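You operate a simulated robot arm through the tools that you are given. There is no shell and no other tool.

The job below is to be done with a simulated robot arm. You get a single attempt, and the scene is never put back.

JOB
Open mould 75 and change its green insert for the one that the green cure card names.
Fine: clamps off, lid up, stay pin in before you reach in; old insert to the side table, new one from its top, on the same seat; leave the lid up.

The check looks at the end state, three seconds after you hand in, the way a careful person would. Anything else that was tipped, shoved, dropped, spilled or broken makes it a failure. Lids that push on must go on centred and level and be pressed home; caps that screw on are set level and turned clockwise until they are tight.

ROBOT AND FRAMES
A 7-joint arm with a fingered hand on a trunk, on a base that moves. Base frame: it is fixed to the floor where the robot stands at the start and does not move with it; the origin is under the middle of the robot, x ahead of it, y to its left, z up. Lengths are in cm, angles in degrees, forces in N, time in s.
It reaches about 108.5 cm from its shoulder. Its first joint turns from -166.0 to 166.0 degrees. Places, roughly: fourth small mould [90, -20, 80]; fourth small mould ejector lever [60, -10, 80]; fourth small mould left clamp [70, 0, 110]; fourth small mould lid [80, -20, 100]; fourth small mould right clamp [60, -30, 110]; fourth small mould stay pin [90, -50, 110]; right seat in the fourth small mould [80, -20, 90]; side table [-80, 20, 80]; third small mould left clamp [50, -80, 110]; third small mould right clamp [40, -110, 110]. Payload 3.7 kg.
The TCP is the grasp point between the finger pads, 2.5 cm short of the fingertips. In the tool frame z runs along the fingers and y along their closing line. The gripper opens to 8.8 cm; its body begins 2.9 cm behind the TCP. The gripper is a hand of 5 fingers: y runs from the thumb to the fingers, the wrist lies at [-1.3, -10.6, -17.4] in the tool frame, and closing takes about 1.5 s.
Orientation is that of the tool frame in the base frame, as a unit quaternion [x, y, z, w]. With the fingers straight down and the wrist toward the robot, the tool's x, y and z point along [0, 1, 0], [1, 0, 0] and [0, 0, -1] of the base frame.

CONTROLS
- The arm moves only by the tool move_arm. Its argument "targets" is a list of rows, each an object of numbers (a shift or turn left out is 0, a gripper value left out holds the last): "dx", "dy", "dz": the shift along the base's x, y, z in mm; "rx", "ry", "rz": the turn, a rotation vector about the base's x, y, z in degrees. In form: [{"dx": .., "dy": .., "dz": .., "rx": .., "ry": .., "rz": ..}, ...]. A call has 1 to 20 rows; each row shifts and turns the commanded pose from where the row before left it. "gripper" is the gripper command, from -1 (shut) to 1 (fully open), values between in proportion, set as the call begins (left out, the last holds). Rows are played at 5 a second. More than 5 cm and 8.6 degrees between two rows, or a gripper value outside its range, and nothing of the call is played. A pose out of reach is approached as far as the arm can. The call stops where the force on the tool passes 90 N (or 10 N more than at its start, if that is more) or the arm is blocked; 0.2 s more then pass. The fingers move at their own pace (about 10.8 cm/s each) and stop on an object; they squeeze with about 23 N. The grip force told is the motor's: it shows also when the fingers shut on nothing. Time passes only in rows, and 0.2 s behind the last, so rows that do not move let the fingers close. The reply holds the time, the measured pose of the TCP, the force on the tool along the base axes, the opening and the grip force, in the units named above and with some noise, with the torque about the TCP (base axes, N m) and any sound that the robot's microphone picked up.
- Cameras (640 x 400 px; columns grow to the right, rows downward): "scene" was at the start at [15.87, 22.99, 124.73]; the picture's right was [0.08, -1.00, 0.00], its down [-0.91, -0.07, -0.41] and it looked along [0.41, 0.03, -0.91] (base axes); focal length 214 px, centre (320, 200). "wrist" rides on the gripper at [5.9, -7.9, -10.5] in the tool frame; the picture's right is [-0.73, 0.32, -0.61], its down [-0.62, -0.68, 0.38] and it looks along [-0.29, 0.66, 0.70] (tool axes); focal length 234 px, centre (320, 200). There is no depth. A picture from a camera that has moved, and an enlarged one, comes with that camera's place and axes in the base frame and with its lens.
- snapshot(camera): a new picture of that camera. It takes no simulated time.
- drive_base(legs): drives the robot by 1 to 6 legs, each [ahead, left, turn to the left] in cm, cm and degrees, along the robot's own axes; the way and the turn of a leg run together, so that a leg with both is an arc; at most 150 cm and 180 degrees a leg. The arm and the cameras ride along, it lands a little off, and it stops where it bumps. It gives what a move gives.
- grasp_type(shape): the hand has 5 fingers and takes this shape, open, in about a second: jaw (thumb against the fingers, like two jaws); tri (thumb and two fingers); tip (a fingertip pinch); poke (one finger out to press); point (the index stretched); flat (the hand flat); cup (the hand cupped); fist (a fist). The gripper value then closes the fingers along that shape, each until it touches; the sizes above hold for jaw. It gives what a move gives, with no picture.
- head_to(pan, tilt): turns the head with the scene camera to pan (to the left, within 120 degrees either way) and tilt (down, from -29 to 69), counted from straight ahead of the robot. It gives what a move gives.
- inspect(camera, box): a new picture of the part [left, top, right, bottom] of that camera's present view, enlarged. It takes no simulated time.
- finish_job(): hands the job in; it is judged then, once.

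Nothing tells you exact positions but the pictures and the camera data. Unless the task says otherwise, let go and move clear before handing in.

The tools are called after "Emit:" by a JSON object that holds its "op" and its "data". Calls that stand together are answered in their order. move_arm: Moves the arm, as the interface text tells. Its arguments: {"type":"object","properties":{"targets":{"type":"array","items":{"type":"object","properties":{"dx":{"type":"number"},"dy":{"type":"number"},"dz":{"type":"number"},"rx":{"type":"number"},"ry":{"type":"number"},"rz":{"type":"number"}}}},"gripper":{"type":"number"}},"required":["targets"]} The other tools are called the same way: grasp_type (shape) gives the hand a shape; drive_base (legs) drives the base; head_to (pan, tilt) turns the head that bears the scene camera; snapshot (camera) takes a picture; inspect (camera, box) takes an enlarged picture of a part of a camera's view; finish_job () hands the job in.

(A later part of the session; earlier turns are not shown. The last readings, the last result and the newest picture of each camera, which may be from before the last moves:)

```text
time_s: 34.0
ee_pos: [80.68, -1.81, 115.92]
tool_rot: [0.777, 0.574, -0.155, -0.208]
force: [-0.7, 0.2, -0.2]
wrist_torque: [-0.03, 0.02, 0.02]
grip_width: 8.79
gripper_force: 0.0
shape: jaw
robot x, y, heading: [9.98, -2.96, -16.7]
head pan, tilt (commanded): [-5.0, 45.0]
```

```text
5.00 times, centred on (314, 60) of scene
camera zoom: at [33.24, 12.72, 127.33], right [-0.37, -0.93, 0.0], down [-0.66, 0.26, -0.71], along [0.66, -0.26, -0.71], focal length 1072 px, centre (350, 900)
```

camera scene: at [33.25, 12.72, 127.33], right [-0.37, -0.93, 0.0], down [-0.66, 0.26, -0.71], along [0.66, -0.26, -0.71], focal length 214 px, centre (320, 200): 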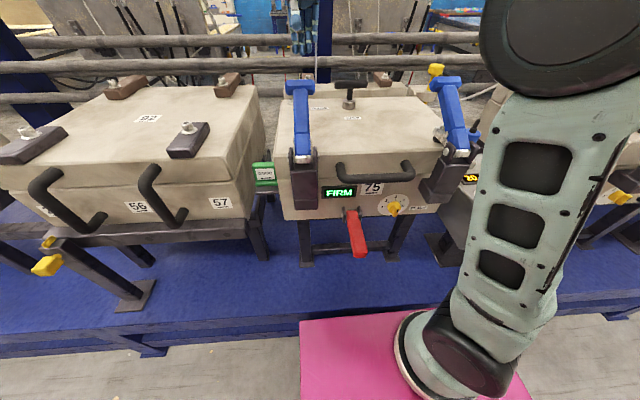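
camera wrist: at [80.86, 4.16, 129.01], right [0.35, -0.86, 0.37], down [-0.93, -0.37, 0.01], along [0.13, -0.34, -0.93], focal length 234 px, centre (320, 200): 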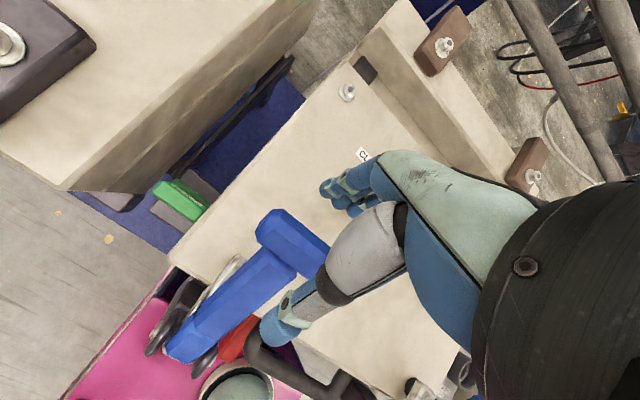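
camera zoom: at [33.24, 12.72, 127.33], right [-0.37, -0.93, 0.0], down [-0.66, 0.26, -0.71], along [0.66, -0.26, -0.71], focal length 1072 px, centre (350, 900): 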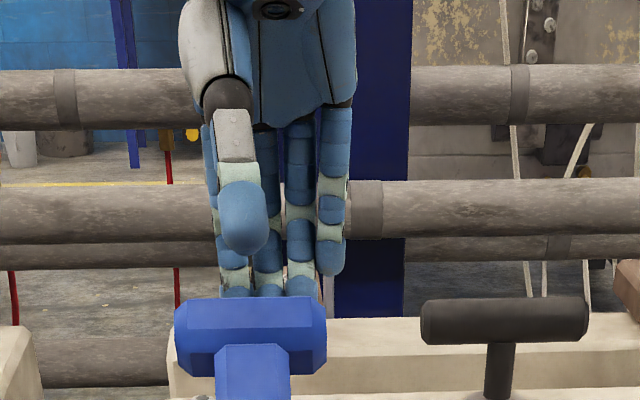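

The T-bar is lining up between thumb and fingers. I'll continue the last 3.5 cm slowly, then close.

Emit:
{"op": "move_arm", "data": {"targets": [{"dx": -5.6, "dy": 1.7, "dz": -10.1}, {"dx": -5.6, "dy": 1.7, "dz": -10.1}, {"dx": -5.6, "dy": 1.7, "dz": -10.1}, {}]}}

Emit:
{"op": "snapshot", "data": {"camera": "wrist"}}

Emit:
{"op": "inspect", "data": {"camera": "scene", "box": [250, 20, 378, 100]}}

```text
time_s: 35.0
ee_pos: [79.06, -1.2, 113.13]
tool_rot: [0.776, 0.575, -0.155, -0.208]
force: [0.3, 0.1, -0.1]
wrist_torque: [0.01, 0.02, -0.01]
grip_width: 8.8
gripper_force: 0.1
shape: jaw
robot x, y, heading: [9.75, -2.74, -16.8]
head pan, tilt (commanded): [-5.0, 45.0]
```

```text
taken
camera wrist: at [79.16, 4.73, 126.09], right [0.35, -0.86, 0.37], down [-0.93, -0.37, 0.01], along [0.13, -0.34, -0.93], focal length 234 px, centre (320, 200)
```

wrist: 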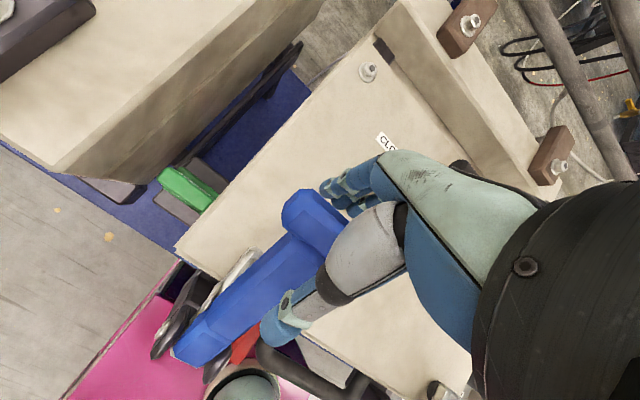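

```text
5.00 times, centred on (314, 60) of scene
camera zoom: at [33.24, 12.72, 127.33], right [-0.37, -0.93, 0.0], down [-0.66, 0.26, -0.71], along [0.66, -0.26, -0.71], focal length 1072 px, centre (350, 900)
```

zoom: 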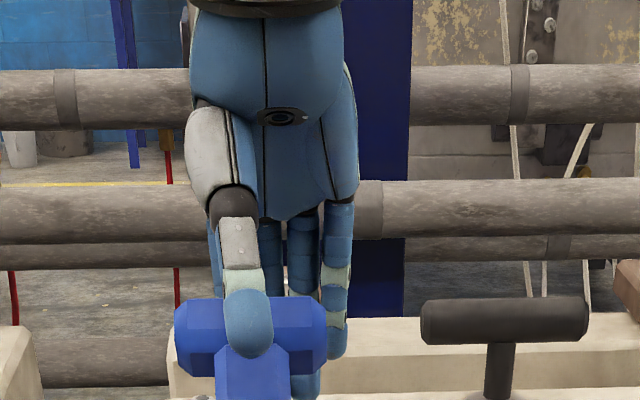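

The bar is between the thumb and fingers. I'll close the grip now.

Emit:
{"op": "move_arm", "data": {"targets": [{}, {}, {}, {}, {}, {}, {}, {}], "gripper": -1}}

Emit:
{"op": "inspect", "data": {"camera": "scene", "box": [250, 20, 378, 100]}}

Emit:
{"op": "snapshot", "data": {"camera": "wrist"}}

```text
time_s: 36.8
ee_pos: [79.05, -1.19, 113.15]
tool_rot: [0.776, 0.575, -0.154, -0.208]
force: [-0.4, -0.3, -0.3]
wrist_torque: [0.14, 0.4, -0.03]
grip_width: 2.77
gripper_force: 22.9
shape: jaw
robot x, y, heading: [9.59, -2.92, -16.8]
head pan, tilt (commanded): [-5.0, 45.0]
```

```text
5.00 times, centred on (314, 60) of scene
camera zoom: at [33.25, 12.72, 127.33], right [-0.37, -0.93, 0.0], down [-0.66, 0.26, -0.71], along [0.66, -0.26, -0.71], focal length 1072 px, centre (350, 900)
```

zoom: 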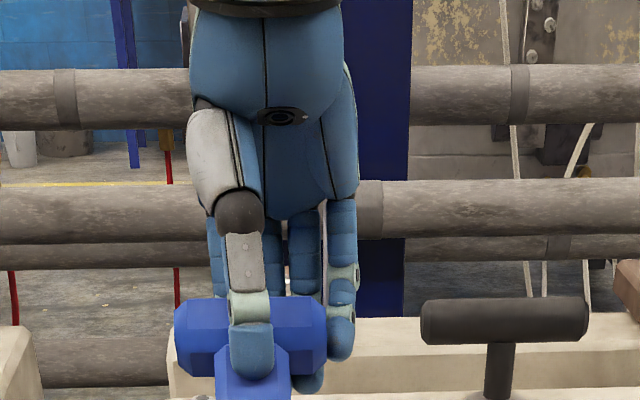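

```text
taken
camera wrist: at [79.18, 4.73, 126.1], right [0.35, -0.86, 0.37], down [-0.93, -0.37, 0.01], along [0.13, -0.34, -0.93], focal length 234 px, centre (320, 200)
```

wrist: 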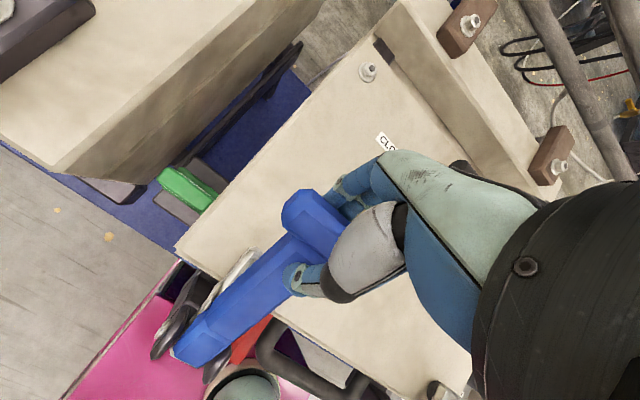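

The grip holds the bar at 2.8 cm. I'll now pull it along its arc about the pivot, up and toward the robot, a few degrees at first to test.

Emit:
{"op": "move_arm", "data": {"targets": [{"dx": -9.8, "dy": 3.0, "dz": 13.7, "rx": -1.74, "ry": -5.74}, {"dx": -11.1, "dy": 3.4, "dz": 12.6, "rx": -1.74, "ry": -5.74}, {"dx": -12.3, "dy": 3.7, "dz": 11.3, "rx": -1.74, "ry": -5.74}, {}]}}

Emit:
{"op": "snapshot", "data": {"camera": "scene"}}

Emit:
{"op": "snapshot", "data": {"camera": "wrist"}}

```text
time_s: 37.8
ee_pos: [75.67, -0.1, 116.76]
tool_rot: [0.799, 0.592, -0.062, -0.083]
force: [-8.9, 1.5, -0.1]
wrist_torque: [0.12, 0.42, 0.02]
grip_width: 2.73
gripper_force: 23.2
shape: jaw
robot x, y, heading: [9.85, -3.08, -17.0]
head pan, tilt (commanded): [-5.0, 45.0]
```

```text
taken
camera scene: at [33.2, 12.73, 127.33], right [-0.37, -0.93, 0.0], down [-0.66, 0.26, -0.71], along [0.66, -0.26, -0.71], focal length 214 px, centre (320, 200)
```

scene: 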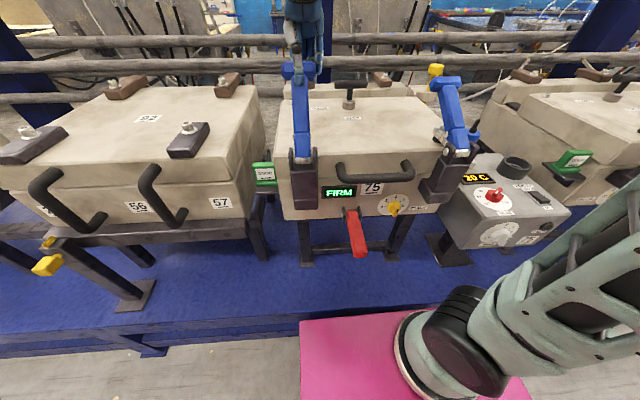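

```text
taken
camera wrist: at [72.08, 6.95, 128.69], right [0.21, -0.82, 0.53], down [-0.9, -0.38, -0.23], along [0.39, -0.42, -0.82], focal length 234 px, centre (320, 200)
```

wrist: 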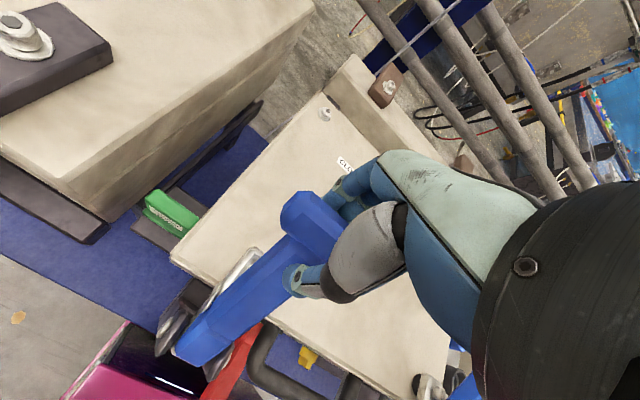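

The handle is following with a light force (about 9 N). I'll continue along the arc.

Emit:
{"op": "move_arm", "data": {"targets": [{"dx": -13.35, "dy": 4.0, "dz": 9.9, "rx": -1.74, "ry": -5.74}, {"dx": -14.3, "dy": 4.3, "dz": 8.4, "rx": -1.74, "ry": -5.74}, {"dx": -15.0, "dy": 4.55, "dz": 6.8, "rx": -1.74, "ry": -5.74}, {"dx": -15.6, "dy": 4.7, "dz": 5.1, "rx": -1.74, "ry": -5.74}, {"dx": -16.05, "dy": 4.9, "dz": 3.4, "rx": -1.74, "ry": -5.74}, {"dx": -16.3, "dy": 4.9, "dz": 1.6, "rx": -1.74, "ry": -5.74}, {}]}}

Emit:
{"op": "snapshot", "data": {"camera": "scene"}}

Emit:
{"op": "snapshot", "data": {"camera": "wrist"}}

```text
time_s: 39.4
ee_pos: [66.93, 2.54, 120.24]
tool_rot: [0.786, 0.582, 0.123, 0.167]
force: [-2.1, 11.1, -25.4]
wrist_torque: [0.25, 0.43, 0.21]
grip_width: 2.5
gripper_force: 23.1
shape: jaw
robot x, y, heading: [9.74, -2.91, -16.7]
head pan, tilt (commanded): [-5.0, 45.0]
```

```text
taken
camera scene: at [33.3, 12.78, 127.31], right [-0.37, -0.93, 0.0], down [-0.66, 0.26, -0.71], along [0.66, -0.26, -0.71], focal length 214 px, centre (320, 200)
```

scene: 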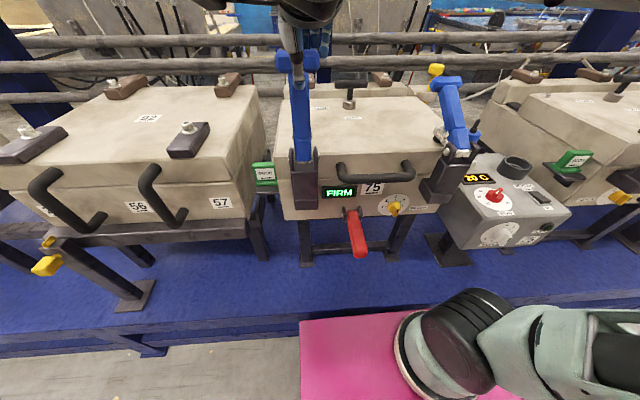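

```text
taken
camera wrist: at [57.63, 11.35, 126.57], right [-0.17, -0.71, 0.69], down [-0.63, -0.46, -0.63], along [0.76, -0.54, -0.37], focal length 234 px, centre (320, 200)
```

wrist: 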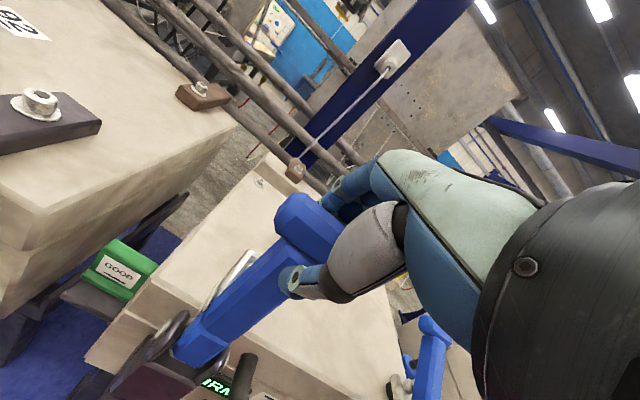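

The handle is now about vertical. The pull down suggests I'm a little outside the true arc, so I'll take a closer look.

Emit:
{"op": "inspect", "data": {"camera": "scene", "box": [230, 20, 390, 120]}}

Emit:
{"op": "inspect", "data": {"camera": "scene", "box": [262, 110, 342, 160]}}

Emit:
{"op": "inspect", "data": {"camera": "wrist", "box": [130, 180, 370, 330]}}

```text
4.00 times, centred on (310, 70) of scene
camera zoom: at [33.3, 12.78, 127.31], right [-0.37, -0.93, 0.0], down [-0.66, 0.26, -0.71], along [0.66, -0.26, -0.71], focal length 858 px, centre (360, 720)
```

zoom: 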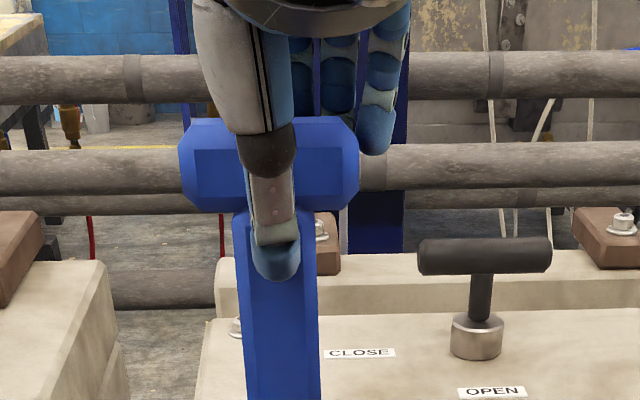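

```text
8.00 times, centred on (302, 135) of scene
camera zoom: at [33.3, 12.78, 127.31], right [-0.37, -0.93, 0.0], down [-0.66, 0.26, -0.71], along [0.66, -0.26, -0.71], focal length 1716 px, centre (464, 720)
```

zoom: 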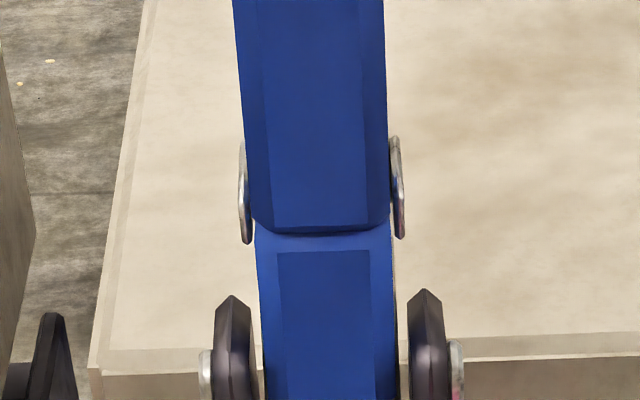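

```text
2.67 times, centred on (250, 255) of wrist
camera zoom: at [57.63, 11.35, 126.57], right [-0.17, -0.71, 0.69], down [-0.63, -0.46, -0.63], along [0.76, -0.54, -0.37], focal length 624 px, centre (507, 53)
```

zoom: 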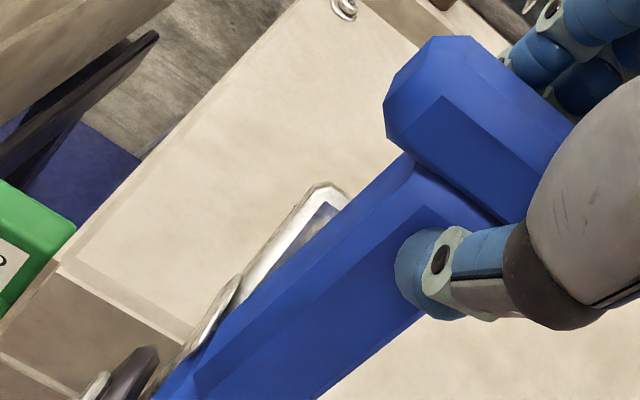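

The handle is vertical at about [66.9, 2.8, 119.8]. I'll keep going toward the robot, with a slightly smaller radius.

Emit:
{"op": "move_arm", "data": {"targets": [{"dx": -16.4, "dy": 5.0, "dz": -3.2, "rx": -1.74, "ry": -5.74}, {"dx": -16.3, "dy": 4.9, "dz": -4.0, "rx": -1.74, "ry": -5.74}, {"dx": -16.0, "dy": 4.8, "dz": -4.7, "rx": -1.74, "ry": -5.74}, {}]}}

Emit:
{"op": "inspect", "data": {"camera": "scene", "box": [230, 20, 390, 120]}}

Emit:
{"op": "snapshot", "data": {"camera": "wrist"}}

```text
time_s: 40.4
ee_pos: [61.8, 4.19, 119.17]
tool_rot: [0.75, 0.555, 0.215, 0.288]
force: [1.6, 13.1, -1.8]
wrist_torque: [0.06, 0.19, 0.28]
grip_width: 2.62
gripper_force: 22.8
shape: jaw
robot x, y, heading: [9.62, -3.02, -16.9]
head pan, tilt (commanded): [-5.0, 45.0]
```

```text
4.00 times, centred on (310, 70) of scene
camera zoom: at [33.26, 12.79, 127.32], right [-0.37, -0.93, 0.0], down [-0.66, 0.26, -0.71], along [0.66, -0.26, -0.71], focal length 858 px, centre (360, 720)
```

zoom: 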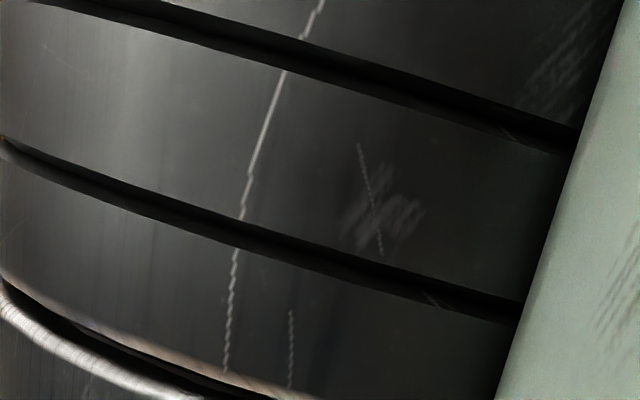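

```text
taken
camera wrist: at [51.21, 13.3, 121.65], right [-0.37, -0.65, 0.67], down [-0.42, -0.52, -0.74], along [0.83, -0.55, -0.08], focal length 234 px, centre (320, 200)
```

wrist: 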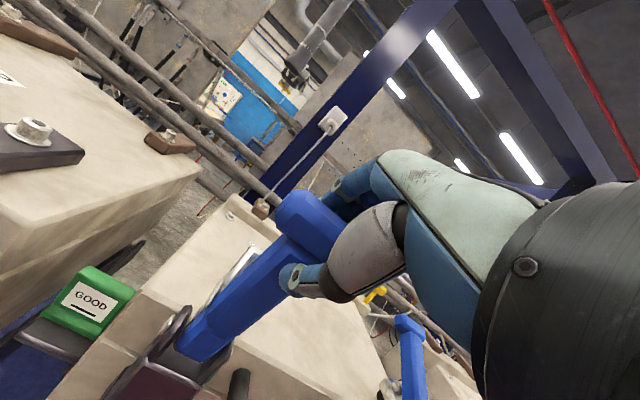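

The hand is now close to the head camera, so I must be careful. I'll check how far the clamp arm has lifted.

Emit:
{"op": "inspect", "data": {"camera": "wrist", "box": [130, 180, 370, 330]}}

Emit:
{"op": "head_to", "data": {"pan": 30, "tilt": 45}}

Emit:
{"op": "snapshot", "data": {"camera": "scene"}}

```text
2.67 times, centred on (250, 255) of wrist
camera zoom: at [51.21, 13.3, 121.65], right [-0.37, -0.65, 0.67], down [-0.42, -0.52, -0.74], along [0.83, -0.55, -0.08], focal length 624 px, centre (507, 53)
```

zoom: 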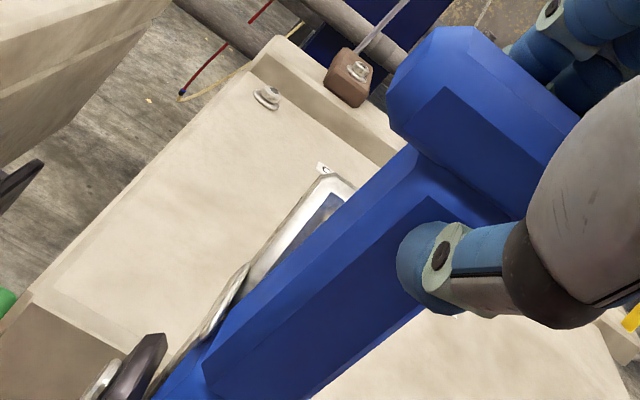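

```text
time_s: 41.4
ee_pos: [61.86, 4.1, 119.03]
tool_rot: [0.75, 0.556, 0.214, 0.288]
force: [0.8, 14.8, 3.4]
wrist_torque: [0.03, 0.15, 0.3]
grip_width: 2.67
gripper_force: 23.3
shape: jaw
robot x, y, heading: [9.55, -2.83, -16.9]
head pan, tilt (commanded): [30.0, 45.0]
```

```text
taken
camera scene: at [33.6, 17.67, 127.32], right [0.23, -0.97, 0.0], down [-0.69, -0.16, -0.71], along [0.69, 0.16, -0.71], focal length 214 px, centre (320, 200)
```

scene: 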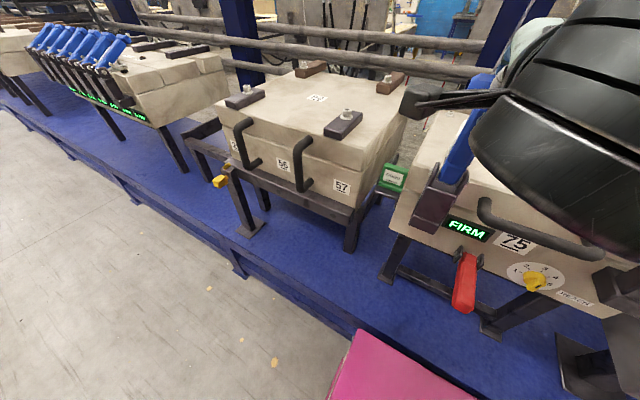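

The steel arm rotates with the handle and has lifted well off the lid, with the handle at about 105°. I'll swing the head away for clearance, roll the hand back a little, then release and back off to see whether the handle stays open.

Emit:
{"op": "head_to", "data": {"pan": 75, "tilt": 45}}

Emit:
{"op": "move_arm", "data": {"targets": [{"rx": 1.74, "ry": 5.74}, {"rx": 1.74, "ry": 5.74}, {"rx": 1.74, "ry": 5.74}, {}]}}

Emit:
{"op": "move_arm", "data": {"targets": [{}, {}, {}, {}, {}], "gripper": 1}}

Emit:
{"op": "snapshot", "data": {"camera": "wrist"}}

```text
time_s: 42.5
ee_pos: [61.75, 4.07, 119.13]
tool_rot: [0.75, 0.556, 0.214, 0.288]
force: [0.6, 15.0, 3.3]
wrist_torque: [0.03, 0.15, 0.32]
grip_width: 2.67
gripper_force: 23.6
shape: jaw
robot x, y, heading: [9.79, -2.56, -16.9]
head pan, tilt (commanded): [75.0, 45.0]
```

```text
time_s: 43.5
ee_pos: [61.74, 4.16, 119.06]
tool_rot: [0.786, 0.582, 0.124, 0.167]
force: [3.3, 5.5, -3.2]
wrist_torque: [-0.14, -0.38, 0.11]
grip_width: 2.61
gripper_force: 22.7
shape: jaw
robot x, y, heading: [9.71, -3.0, -16.7]
head pan, tilt (commanded): [75.0, 45.0]
```

```text
time_s: 44.7
ee_pos: [61.75, 4.1, 119.17]
tool_rot: [0.786, 0.582, 0.123, 0.167]
force: [-1.9, 0.4, -1.4]
wrist_torque: [-0.01, -0.05, 0.04]
grip_width: 8.81
gripper_force: 0.1
shape: jaw
robot x, y, heading: [9.61, -2.88, -16.5]
head pan, tilt (commanded): [75.0, 45.0]
```

```text
taken
camera wrist: at [52.51, 12.81, 125.47], right [-0.17, -0.71, 0.69], down [-0.63, -0.46, -0.63], along [0.76, -0.54, -0.37], focal length 234 px, centre (320, 200)
```

wrist: 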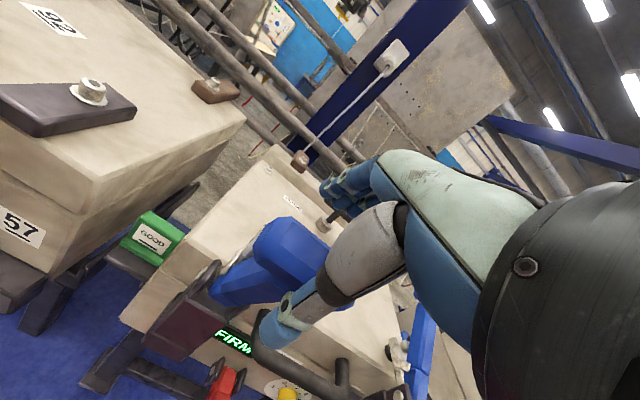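

The handle dropped toward the robot once released and seems to rest on the thumb. I'll withdraw the hand along the finger axis.

Emit:
{"op": "move_arm", "data": {"targets": [{"dx": -5, "dy": 1.5, "dz": 15}, {"dx": -5, "dy": 1.5, "dz": 15}, {"dx": -5, "dy": 1.5, "dz": 15}, {"dx": -3, "dy": 1, "dz": 20}, {"dz": 20}, {}]}}

Emit:
{"op": "snapshot", "data": {"camera": "wrist"}}

```text
time_s: 46.1
ee_pos: [60.05, 4.65, 127.68]
tool_rot: [0.786, 0.582, 0.123, 0.168]
force: [0.0, -0.5, 0.6]
wrist_torque: [-0.01, 0.01, 0.0]
grip_width: 8.78
gripper_force: 0.1
shape: jaw
robot x, y, heading: [9.75, -2.81, -17.0]
head pan, tilt (commanded): [75.0, 45.0]
```

```text
taken
camera wrist: at [50.77, 13.45, 134.0], right [-0.17, -0.71, 0.69], down [-0.63, -0.46, -0.63], along [0.76, -0.54, -0.37], focal length 234 px, centre (320, 200)
```

wrist: 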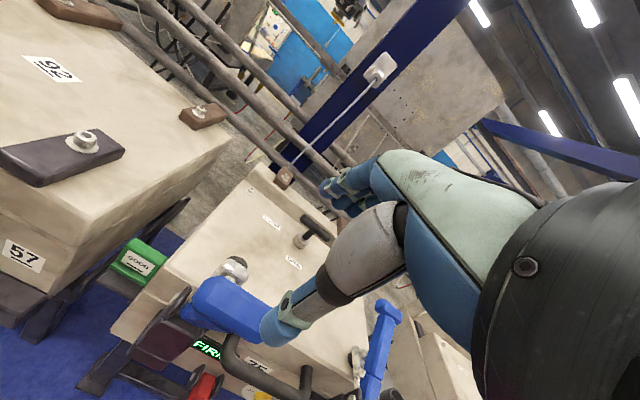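

The left clamp has fallen open with its steel arm up. I'll move over to the right clamp, restore the tilt, and take a picture on the way.

Emit:
{"op": "move_arm", "data": {"targets": [{"dx": 16, "dy": -40.5, "dz": 10, "rx": 1.74, "ry": 5.74}, {"dx": 16, "dy": -40.5, "dz": 10, "rx": 1.74, "ry": 5.74}, {"dx": 16, "dy": -40.5, "dz": 10, "rx": 1.74, "ry": 5.74}, {"dx": 16, "dy": -40.5, "rx": 1.74, "ry": 5.74}, {"dx": 16, "dy": -40.5, "rx": 1.74, "ry": 5.74}, {"dx": 16, "dy": -40.5, "rx": 1.74, "ry": 5.74}, {"dx": 16, "dy": -40.5, "rx": 1.74, "ry": 5.74}, {"dx": 16, "dy": -40.5, "rx": 1.74, "ry": 5.74}, {"dx": 16, "dy": -41, "rx": 1.74, "ry": 5.74}, {}]}}

Emit:
{"op": "head_to", "data": {"pan": -5, "tilt": 45}}

Emit:
{"op": "snapshot", "data": {"camera": "scene"}}

Emit:
{"op": "snapshot", "data": {"camera": "wrist"}}

```text
time_s: 48.3
ee_pos: [74.47, -31.79, 130.7]
tool_rot: [0.776, 0.575, -0.154, -0.208]
force: [-0.5, 1.0, -0.1]
wrist_torque: [0.01, 0.01, 0.0]
grip_width: 8.79
gripper_force: 0.1
shape: jaw
robot x, y, heading: [9.33, -2.83, -16.6]
head pan, tilt (commanded): [75.0, 45.0]
```

```text
time_s: 49.9
ee_pos: [74.48, -31.83, 130.82]
tool_rot: [0.776, 0.575, -0.155, -0.208]
force: [-0.5, -0.1, 0.2]
wrist_torque: [0.01, 0.03, 0.01]
grip_width: 8.81
gripper_force: 0.1
shape: jaw
robot x, y, heading: [9.97, -2.73, -16.6]
head pan, tilt (commanded): [-5.0, 45.0]
```

```text
taken
camera scene: at [33.25, 12.73, 127.33], right [-0.37, -0.93, 0.0], down [-0.66, 0.26, -0.71], along [0.66, -0.26, -0.71], focal length 214 px, centre (320, 200)
```

scene: 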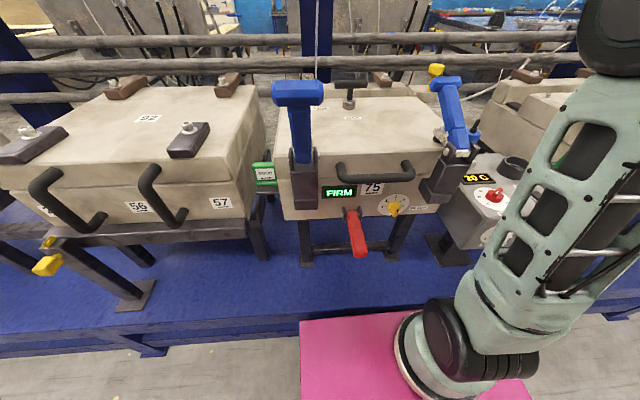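

```text
taken
camera wrist: at [74.65, -25.88, 143.74], right [0.35, -0.86, 0.37], down [-0.93, -0.37, 0.01], along [0.13, -0.34, -0.93], focal length 234 px, centre (320, 200)
```

wrist: 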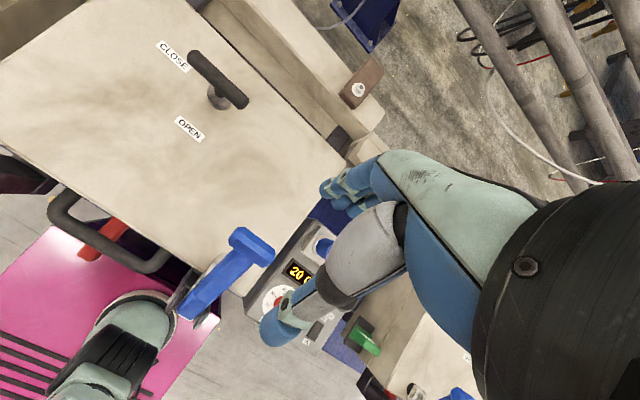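

The left clamp now rests open at about 117°. I'll check it up close, then do the right one the same way.

Emit:
{"op": "inspect", "data": {"camera": "scene", "box": [240, 70, 400, 170]}}

Emit:
{"op": "inspect", "data": {"camera": "wrist", "box": [0, 140, 200, 265]}}

```text
4.00 times, centred on (320, 120) of scene
camera zoom: at [33.25, 12.73, 127.33], right [-0.37, -0.93, 0.0], down [-0.66, 0.26, -0.71], along [0.66, -0.26, -0.71], focal length 858 px, centre (320, 520)
```

zoom: 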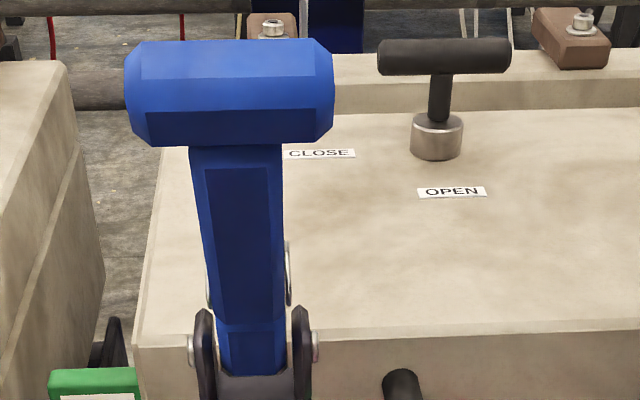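

```text
3.20 times, centred on (100, 202) of wrist
camera zoom: at [74.65, -25.88, 143.74], right [0.35, -0.86, 0.37], down [-0.93, -0.37, 0.01], along [0.13, -0.34, -0.93], focal length 749 px, centre (1024, 192)
```

zoom: 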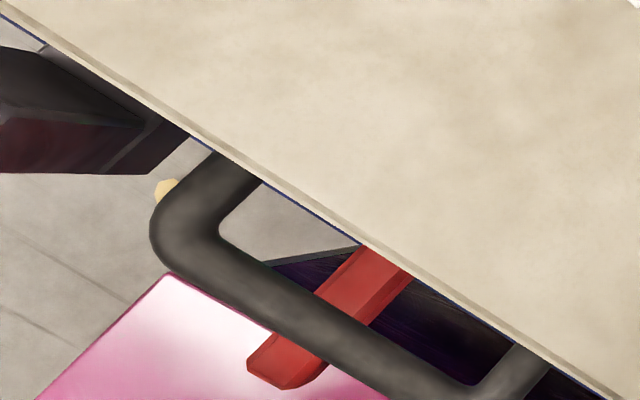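

The left clamp's arm is clear of the lid. Now I lower straight down by 9.3 cm and slide in on the right T-bar at about [70.0, -30.5, 113.1].

Emit:
{"op": "move_arm", "data": {"targets": [{"dz": -23}, {"dz": -23}, {"dz": -23}, {"dz": -23}, {"dx": -9, "dy": 2.6, "dz": -16.7}, {"dx": -9, "dy": 2.6, "dz": -16.7}, {"dx": -9, "dy": 2.6, "dz": -16.7}, {}]}}

Emit:
{"op": "snapshot", "data": {"camera": "wrist"}}

Emit:
{"op": "inspect", "data": {"camera": "scene", "box": [390, 20, 518, 100]}}

```text
time_s: 51.6
ee_pos: [71.74, -31.12, 116.55]
tool_rot: [0.776, 0.575, -0.155, -0.207]
force: [0.8, 0.0, 0.0]
wrist_torque: [0.01, 0.0, -0.02]
grip_width: 8.76
gripper_force: 0.1
shape: jaw
robot x, y, heading: [9.83, -2.98, -16.7]
head pan, tilt (commanded): [-5.0, 45.0]
```

```text
taken
camera wrist: at [71.93, -25.19, 129.46], right [0.35, -0.86, 0.37], down [-0.93, -0.37, 0.01], along [0.13, -0.34, -0.93], focal length 234 px, centre (320, 200)
```

wrist: 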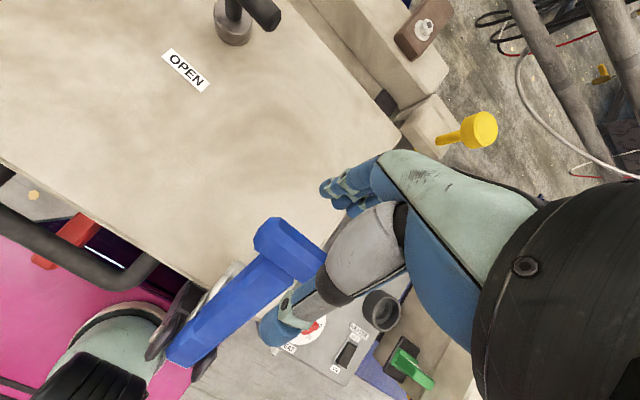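

```text
5.00 times, centred on (454, 60) of scene
camera zoom: at [33.24, 12.72, 127.33], right [-0.37, -0.93, 0.0], down [-0.66, 0.26, -0.71], along [0.66, -0.26, -0.71], focal length 1072 px, centre (-350, 900)
```

zoom: 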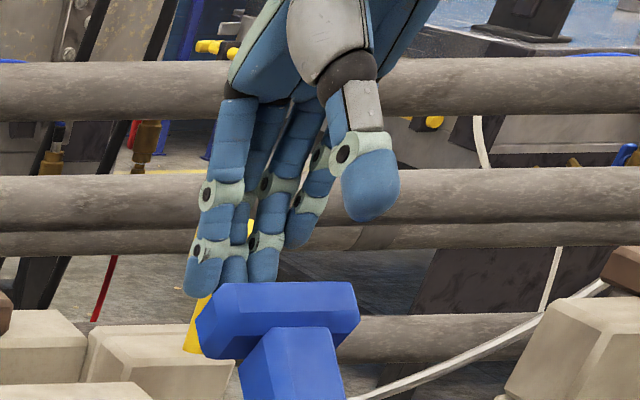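

The picture matches the left side at the same stage. I'll finish the slide and grip.

Emit:
{"op": "move_arm", "data": {"targets": [{"dx": -5.6, "dy": 1.7, "dz": -11}, {"dx": -5.6, "dy": 1.7, "dz": -11}, {"dx": -5.6, "dy": 1.7, "dz": -11}, {}]}}

Emit:
{"op": "move_arm", "data": {"targets": [{}, {}, {}, {}, {}, {}, {}, {}], "gripper": -1}}

Emit:
{"op": "snapshot", "data": {"camera": "wrist"}}

Emit:
{"op": "inspect", "data": {"camera": "scene", "box": [390, 20, 518, 100]}}

```text
time_s: 52.6
ee_pos: [70.08, -30.65, 113.01]
tool_rot: [0.776, 0.575, -0.155, -0.208]
force: [0.4, 0.7, 0.0]
wrist_torque: [0.02, 0.0, -0.02]
grip_width: 8.77
gripper_force: 0.0
shape: jaw
robot x, y, heading: [9.92, -3.28, -16.8]
head pan, tilt (commanded): [-5.0, 45.0]
```

```text
time_s: 54.5
ee_pos: [70.11, -30.57, 113.25]
tool_rot: [0.776, 0.575, -0.155, -0.207]
force: [0.3, -0.4, -3.3]
wrist_torque: [0.18, 0.36, 0.01]
grip_width: 2.66
gripper_force: 23.1
shape: jaw
robot x, y, heading: [9.46, -2.9, -17.0]
head pan, tilt (commanded): [-5.0, 45.0]
```

```text
taken
camera wrist: at [70.29, -24.67, 126.12], right [0.35, -0.86, 0.37], down [-0.93, -0.37, 0.01], along [0.13, -0.34, -0.93], focal length 234 px, centre (320, 200)
```

wrist: 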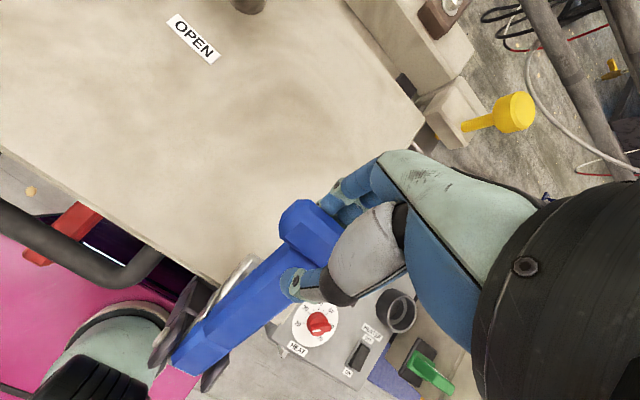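

```text
5.00 times, centred on (454, 60) of scene
camera zoom: at [33.25, 12.72, 127.33], right [-0.37, -0.93, 0.0], down [-0.66, 0.26, -0.71], along [0.66, -0.26, -0.71], focal length 1072 px, centre (-350, 900)
```

zoom: 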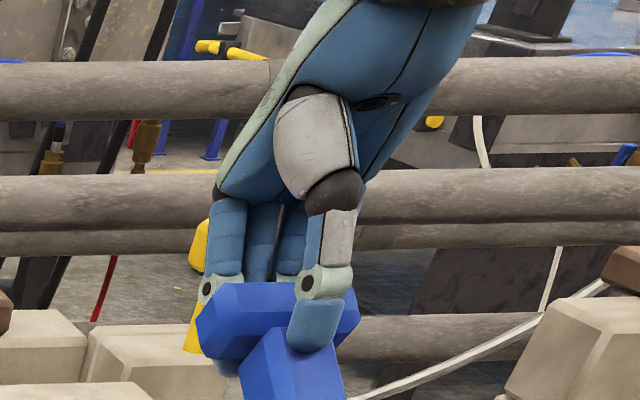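

The right bar is gripped. I'll sweep it along the same arc with a slightly smaller radius.

Emit:
{"op": "move_arm", "data": {"targets": [{"dx": -9.8, "dy": 3.0, "dz": 13.2, "rx": -1.74, "ry": -5.74}, {"dx": -11.1, "dy": 3.4, "dz": 12.0, "rx": -1.74, "ry": -5.74}, {"dx": -12.3, "dy": 3.7, "dz": 10.7, "rx": -1.74, "ry": -5.74}, {"dx": -13.35, "dy": 4.0, "dz": 9.3, "rx": -1.74, "ry": -5.74}, {"dx": -14.3, "dy": 4.3, "dz": 7.8, "rx": -1.74, "ry": -5.74}, {"dx": -15.0, "dy": 4.55, "dz": 6.2, "rx": -1.74, "ry": -5.74}, {"dx": -15.6, "dy": 4.7, "dz": 4.6, "rx": -1.74, "ry": -5.74}, {"dx": -16.05, "dy": 4.9, "dz": 2.9, "rx": -1.74, "ry": -5.74}, {"dx": -16.3, "dy": 4.9, "dz": 1.1, "rx": -1.74, "ry": -5.74}, {}]}}

Emit:
{"op": "snapshot", "data": {"camera": "scene"}}

Emit:
{"op": "snapshot", "data": {"camera": "wrist"}}

```text
time_s: 56.6
ee_pos: [57.61, -26.76, 120.12]
tool_rot: [0.786, 0.582, 0.124, 0.168]
force: [2.0, 13.8, 29.9]
wrist_torque: [0.17, 0.23, 0.25]
grip_width: 2.81
gripper_force: 23.0
shape: jaw
robot x, y, heading: [9.73, -3.02, -16.9]
head pan, tilt (commanded): [-5.0, 45.0]
```

```text
taken
camera scene: at [33.18, 12.82, 127.33], right [-0.37, -0.93, 0.0], down [-0.66, 0.26, -0.71], along [0.66, -0.26, -0.71], focal length 214 px, centre (320, 200)
```

scene: 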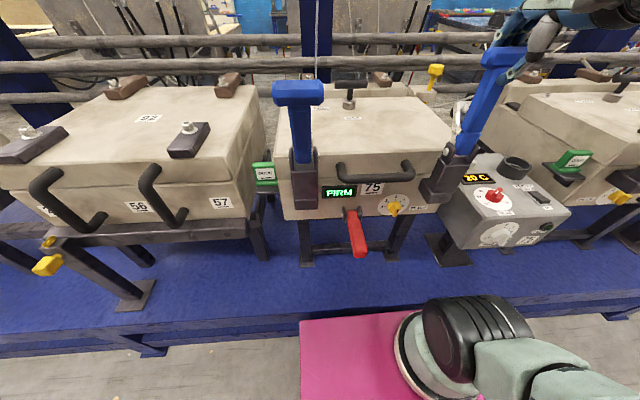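

```text
taken
camera wrist: at [48.3, -17.98, 126.31], right [-0.17, -0.71, 0.69], down [-0.63, -0.46, -0.63], along [0.76, -0.54, -0.37], focal length 234 px, centre (320, 200)
```

wrist: 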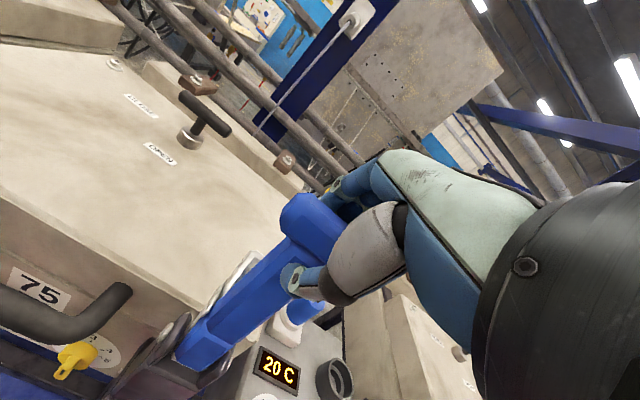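

The right handle is upright. I'll continue past vertical.

Emit:
{"op": "move_arm", "data": {"targets": [{"dx": -16.4, "dy": 5.0, "dz": 2.0, "rx": -1.74, "ry": -5.74}, {"dx": -16.3, "dy": 4.9, "dz": -2.0, "rx": -1.74, "ry": -5.74}, {"dx": -16.0, "dy": 4.8, "dz": -3.7, "rx": -1.74, "ry": -5.74}, {}]}}

Emit:
{"op": "snapshot", "data": {"camera": "scene"}}

```text
time_s: 57.6
ee_pos: [52.79, -25.3, 119.55]
tool_rot: [0.751, 0.555, 0.213, 0.287]
force: [2.4, 19.4, -4.4]
wrist_torque: [0.18, 0.45, 0.41]
grip_width: 2.69
gripper_force: 22.8
shape: jaw
robot x, y, heading: [9.85, -2.89, -17.0]
head pan, tilt (commanded): [-5.0, 45.0]
```

```text
taken
camera scene: at [33.26, 12.82, 127.31], right [-0.37, -0.93, 0.0], down [-0.66, 0.26, -0.71], along [0.66, -0.26, -0.71], focal length 214 px, centre (320, 200)
```

scene: 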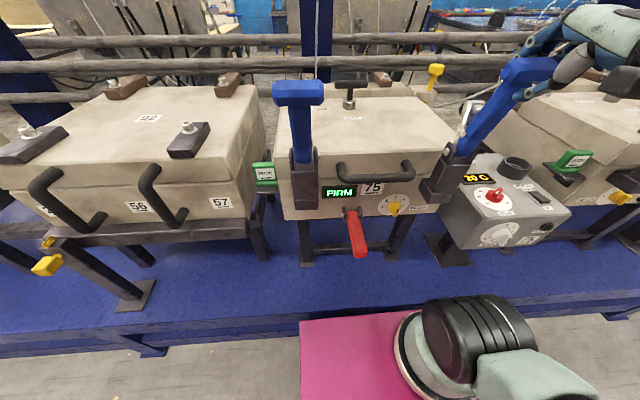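

The right clamp is past vertical with its steel arm clearly raised. I'll roll the hand back a bit, release, and withdraw.

Emit:
{"op": "move_arm", "data": {"targets": [{"dx": -15, "dy": 4.7, "dz": -5.5, "rx": -1.74, "ry": -5.74}, {"rx": 1.74, "ry": 5.74}, {"rx": 1.74, "ry": 5.74}, {"rx": 1.74, "ry": 5.74}, {"rx": 1.74, "ry": 5.74}, {}]}}

Emit:
{"op": "move_arm", "data": {"targets": [{}, {}, {}, {}, {}], "gripper": 1}}

Emit:
{"op": "move_arm", "data": {"targets": [{"dx": -5, "dy": 1.5, "dz": 15}, {"dx": -5, "dy": 1.5, "dz": 15}, {"dx": -5, "dy": 1.5, "dz": 15}, {"dx": -3, "dy": 1, "dz": 20}, {"dz": 20}, {}]}}

Emit:
{"op": "snapshot", "data": {"camera": "scene"}}

Emit:
{"op": "snapshot", "data": {"camera": "wrist"}}

```text
time_s: 59.0
ee_pos: [51.26, -24.84, 118.89]
tool_rot: [0.787, 0.581, 0.124, 0.167]
force: [3.9, 7.1, -0.4]
wrist_torque: [-0.17, -0.5, 0.11]
grip_width: 2.44
gripper_force: 23.0
shape: jaw
robot x, y, heading: [9.71, -3.0, -16.9]
head pan, tilt (commanded): [-5.0, 45.0]
```

```text
time_s: 60.2
ee_pos: [51.25, -25.04, 119.15]
tool_rot: [0.787, 0.581, 0.124, 0.167]
force: [-0.8, -1.0, 0.1]
wrist_torque: [0.01, 0.01, 0.02]
grip_width: 8.76
gripper_force: 0.0
shape: jaw
robot x, y, heading: [9.7, -2.98, -16.8]
head pan, tilt (commanded): [-5.0, 45.0]
```

```text
time_s: 61.6
ee_pos: [49.53, -24.36, 127.5]
tool_rot: [0.787, 0.581, 0.123, 0.167]
force: [-0.7, 0.0, -0.9]
wrist_torque: [0.0, 0.01, -0.03]
grip_width: 8.76
gripper_force: 0.1
shape: jaw
robot x, y, heading: [10.25, -2.62, -17.0]
head pan, tilt (commanded): [-5.0, 45.0]
```

```text
taken
camera scene: at [33.24, 12.72, 127.33], right [-0.37, -0.93, 0.0], down [-0.66, 0.26, -0.71], along [0.66, -0.26, -0.71], focal length 214 px, centre (320, 200)
```

scene: 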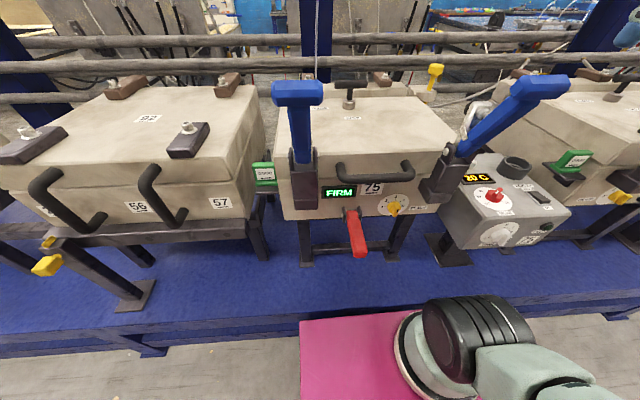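

```text
taken
camera wrist: at [40.25, -15.55, 133.82], right [-0.17, -0.71, 0.69], down [-0.63, -0.46, -0.63], along [0.76, -0.54, -0.37], focal length 234 px, centre (320, 200)
```

wrist: 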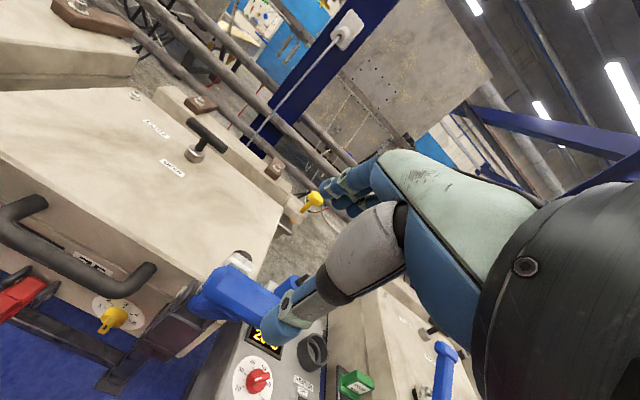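

Both clamps are open. Next is the lid, so I'll look closely at its handle and rear hinge to work out the lifting arc.

Emit:
{"op": "inspect", "data": {"camera": "scene", "box": [260, 60, 480, 198]}}

Emit:
{"op": "inspect", "data": {"camera": "scene", "box": [400, 50, 480, 100]}}

Emit:
{"op": "inspect", "data": {"camera": "wrist", "box": [0, 170, 240, 320]}}

Emit:
{"op": "inspect", "data": {"camera": "wrist", "box": [120, 70, 360, 220]}}

```text
2.90 times, centred on (370, 129) of scene
camera zoom: at [33.24, 12.72, 127.33], right [-0.37, -0.93, 0.0], down [-0.66, 0.26, -0.71], along [0.66, -0.26, -0.71], focal length 622 px, centre (175, 406)
```

zoom: 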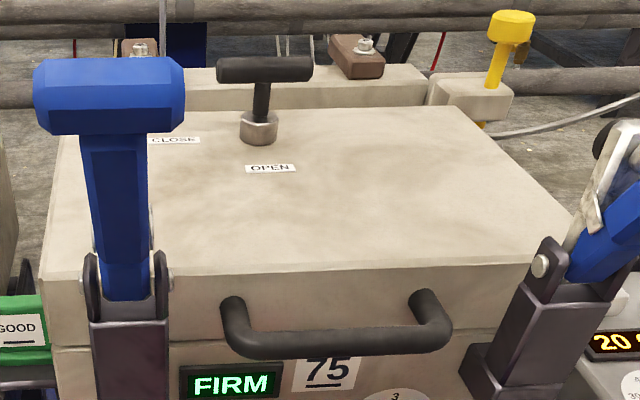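

```text
8.00 times, centred on (440, 75) of scene
camera zoom: at [33.24, 12.72, 127.33], right [-0.37, -0.93, 0.0], down [-0.66, 0.26, -0.71], along [0.66, -0.26, -0.71], focal length 1716 px, centre (-640, 1200)
```

zoom: 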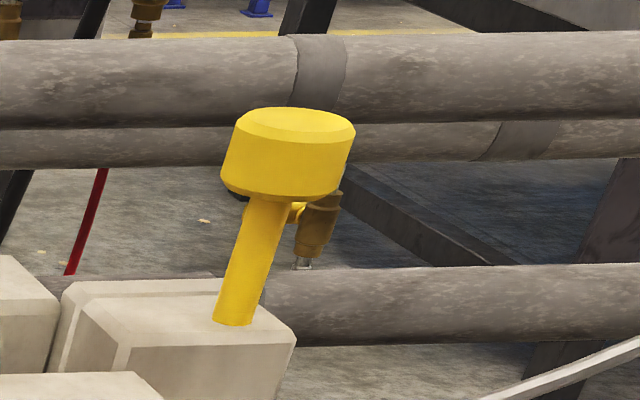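

```text
2.67 times, centred on (120, 245) of wrist
camera zoom: at [40.25, -15.55, 133.82], right [-0.17, -0.71, 0.69], down [-0.63, -0.46, -0.63], along [0.76, -0.54, -0.37], focal length 624 px, centre (853, 80)
```

zoom: 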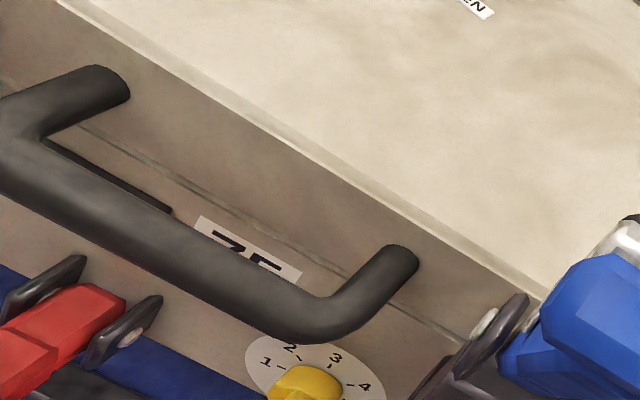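

```text
2.67 times, centred on (240, 145) of wrist
camera zoom: at [40.25, -15.55, 133.82], right [-0.17, -0.71, 0.69], down [-0.63, -0.46, -0.63], along [0.76, -0.54, -0.37], focal length 624 px, centre (533, 347)
```

zoom: 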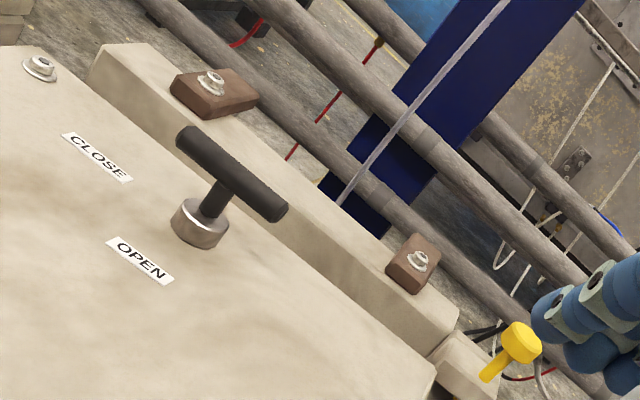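

Both clamps are off. The lid handle bar is near [62, -11.6, 98.3] and stands about 5 cm off the front face, with the rear hinge some 36 cm behind it. I'll bring the hand in front of the bar, fingers pointing ahead and 30° down, partly open.

Emit:
{"op": "move_arm", "data": {"targets": [{"dx": 8, "dy": 25, "dz": 5, "rx": -1.74, "ry": -5.74}, {"dx": 8, "dy": 25, "rx": -1.74, "ry": -5.74}, {"dx": 8, "dy": 25, "rx": -1.74, "ry": -5.74}, {"dx": 8, "dy": 25, "rx": -1.74, "ry": -5.74}, {"dx": 5, "dy": 25, "rx": -1.74, "ry": -5.74}, {"dx": 4, "dy": 26, "rx": -1.74, "ry": -5.74}, {"dz": -40}, {"dz": -40}, {"dz": -40}, {}], "gripper": 0.25}}

Emit:
{"op": "snapshot", "data": {"camera": "scene"}}

Emit:
{"op": "snapshot", "data": {"camera": "wrist"}}

```text
time_s: 63.9
ee_pos: [53.54, -8.97, 116.18]
tool_rot: [0.696, 0.515, 0.298, 0.401]
force: [-0.6, -0.8, 0.4]
wrist_torque: [0.03, 0.0, -0.01]
grip_width: 5.54
gripper_force: 0.1
shape: jaw
robot x, y, heading: [9.9, -3.11, -16.8]
head pan, tilt (commanded): [-5.0, 45.0]
```

```text
taken
camera scene: at [33.24, 12.73, 127.33], right [-0.37, -0.93, 0.0], down [-0.66, 0.26, -0.71], along [0.66, -0.26, -0.71], focal length 214 px, centre (320, 200)
```

scene: 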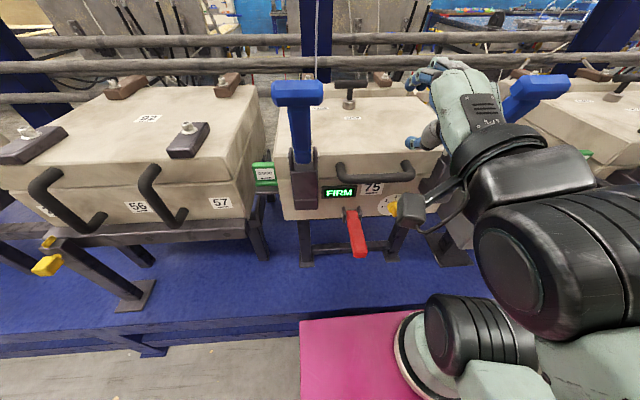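

```text
taken
camera wrist: at [42.82, 0.27, 114.52], right [-0.56, -0.59, 0.58], down [-0.19, -0.59, -0.78], along [0.81, -0.55, 0.22], focal length 234 px, centre (320, 200)
```

wrist: 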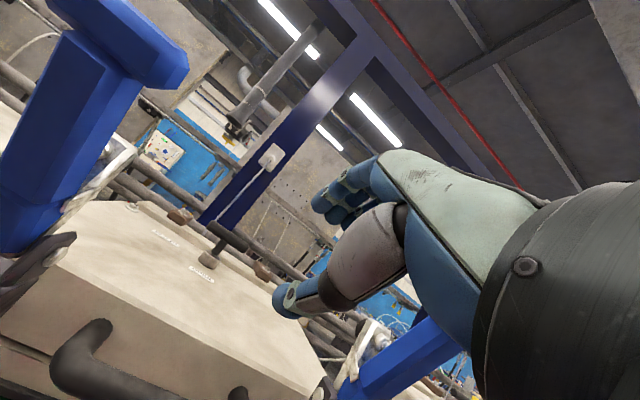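

The hand is in front of the lid between the two open clamp handles. I'll lower to about z 103.

Emit:
{"op": "move_arm", "data": {"targets": [{"dz": -32}, {"dz": -32}, {"dz": -32}, {"dz": -32}, {}]}}

Emit:
{"op": "snapshot", "data": {"camera": "scene"}}

Emit:
{"op": "snapshot", "data": {"camera": "wrist"}}

```text
time_s: 65.0
ee_pos: [53.93, -4.85, 111.34]
tool_rot: [0.697, 0.515, 0.298, 0.401]
force: [-0.9, 0.4, 0.2]
wrist_torque: [0.0, 0.01, 0.0]
grip_width: 5.56
gripper_force: 0.1
shape: jaw
out of reach, approached as far as the arm can: row 1, 2, 3, 4
robot x, y, heading: [9.66, -2.61, -17.1]
head pan, tilt (commanded): [-5.0, 45.0]
```

```text
taken
camera scene: at [33.24, 12.72, 127.33], right [-0.37, -0.93, 0.0], down [-0.66, 0.26, -0.71], along [0.66, -0.26, -0.71], focal length 214 px, centre (320, 200)
```

scene: 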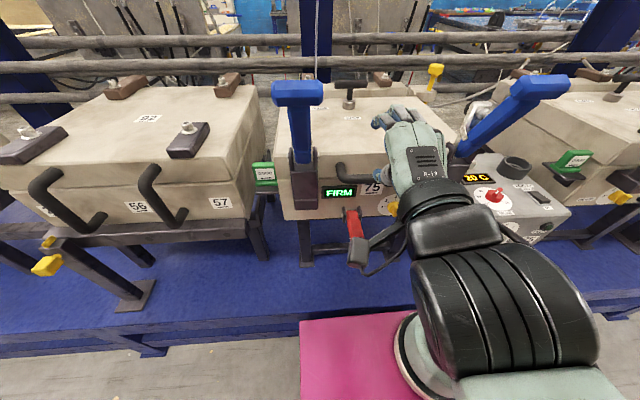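

```text
taken
camera wrist: at [43.2, 4.27, 109.83], right [-0.56, -0.59, 0.58], down [-0.19, -0.59, -0.78], along [0.81, -0.55, 0.22], focal length 234 px, centre (320, 200)
```

wrist: 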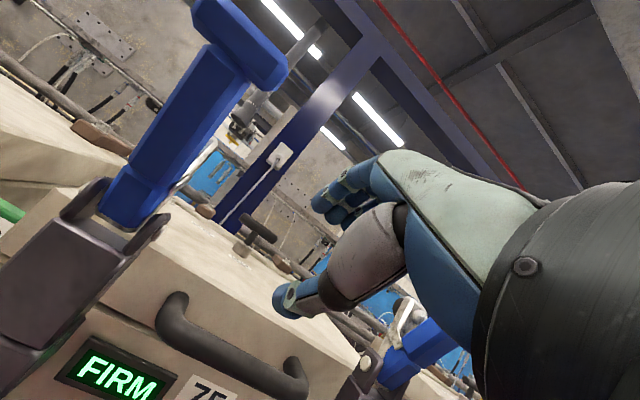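

The arm is too folded for this pose with the base so near. I'll back the base up 18 cm, still clear of the table behind, so the hand can reach the bar and follow the lid up.

Emit:
{"op": "drive_base", "data": {"legs": [[-18, 0, 0]]}}

Emit:
{"op": "snapshot", "data": {"camera": "scene"}}

```text
time_s: 66.5
ee_pos: [36.9, 0.04, 111.58]
tool_rot: [0.697, 0.515, 0.298, 0.401]
force: [-0.1, 0.4, -0.8]
wrist_torque: [0.0, 0.04, 0.03]
grip_width: 5.53
gripper_force: 0.0
shape: jaw
robot x, y, heading: [-7.02, 2.07, -17.2]
head pan, tilt (commanded): [-5.0, 45.0]
```

```text
taken
camera scene: at [16.23, 17.85, 127.33], right [-0.37, -0.93, 0.0], down [-0.66, 0.26, -0.71], along [0.66, -0.26, -0.71], focal length 214 px, centre (320, 200)
```

scene: 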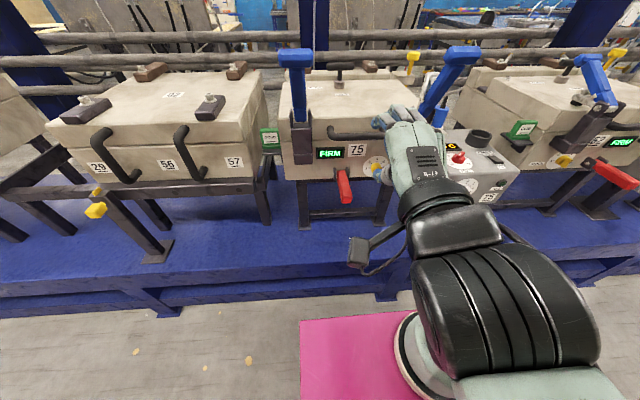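

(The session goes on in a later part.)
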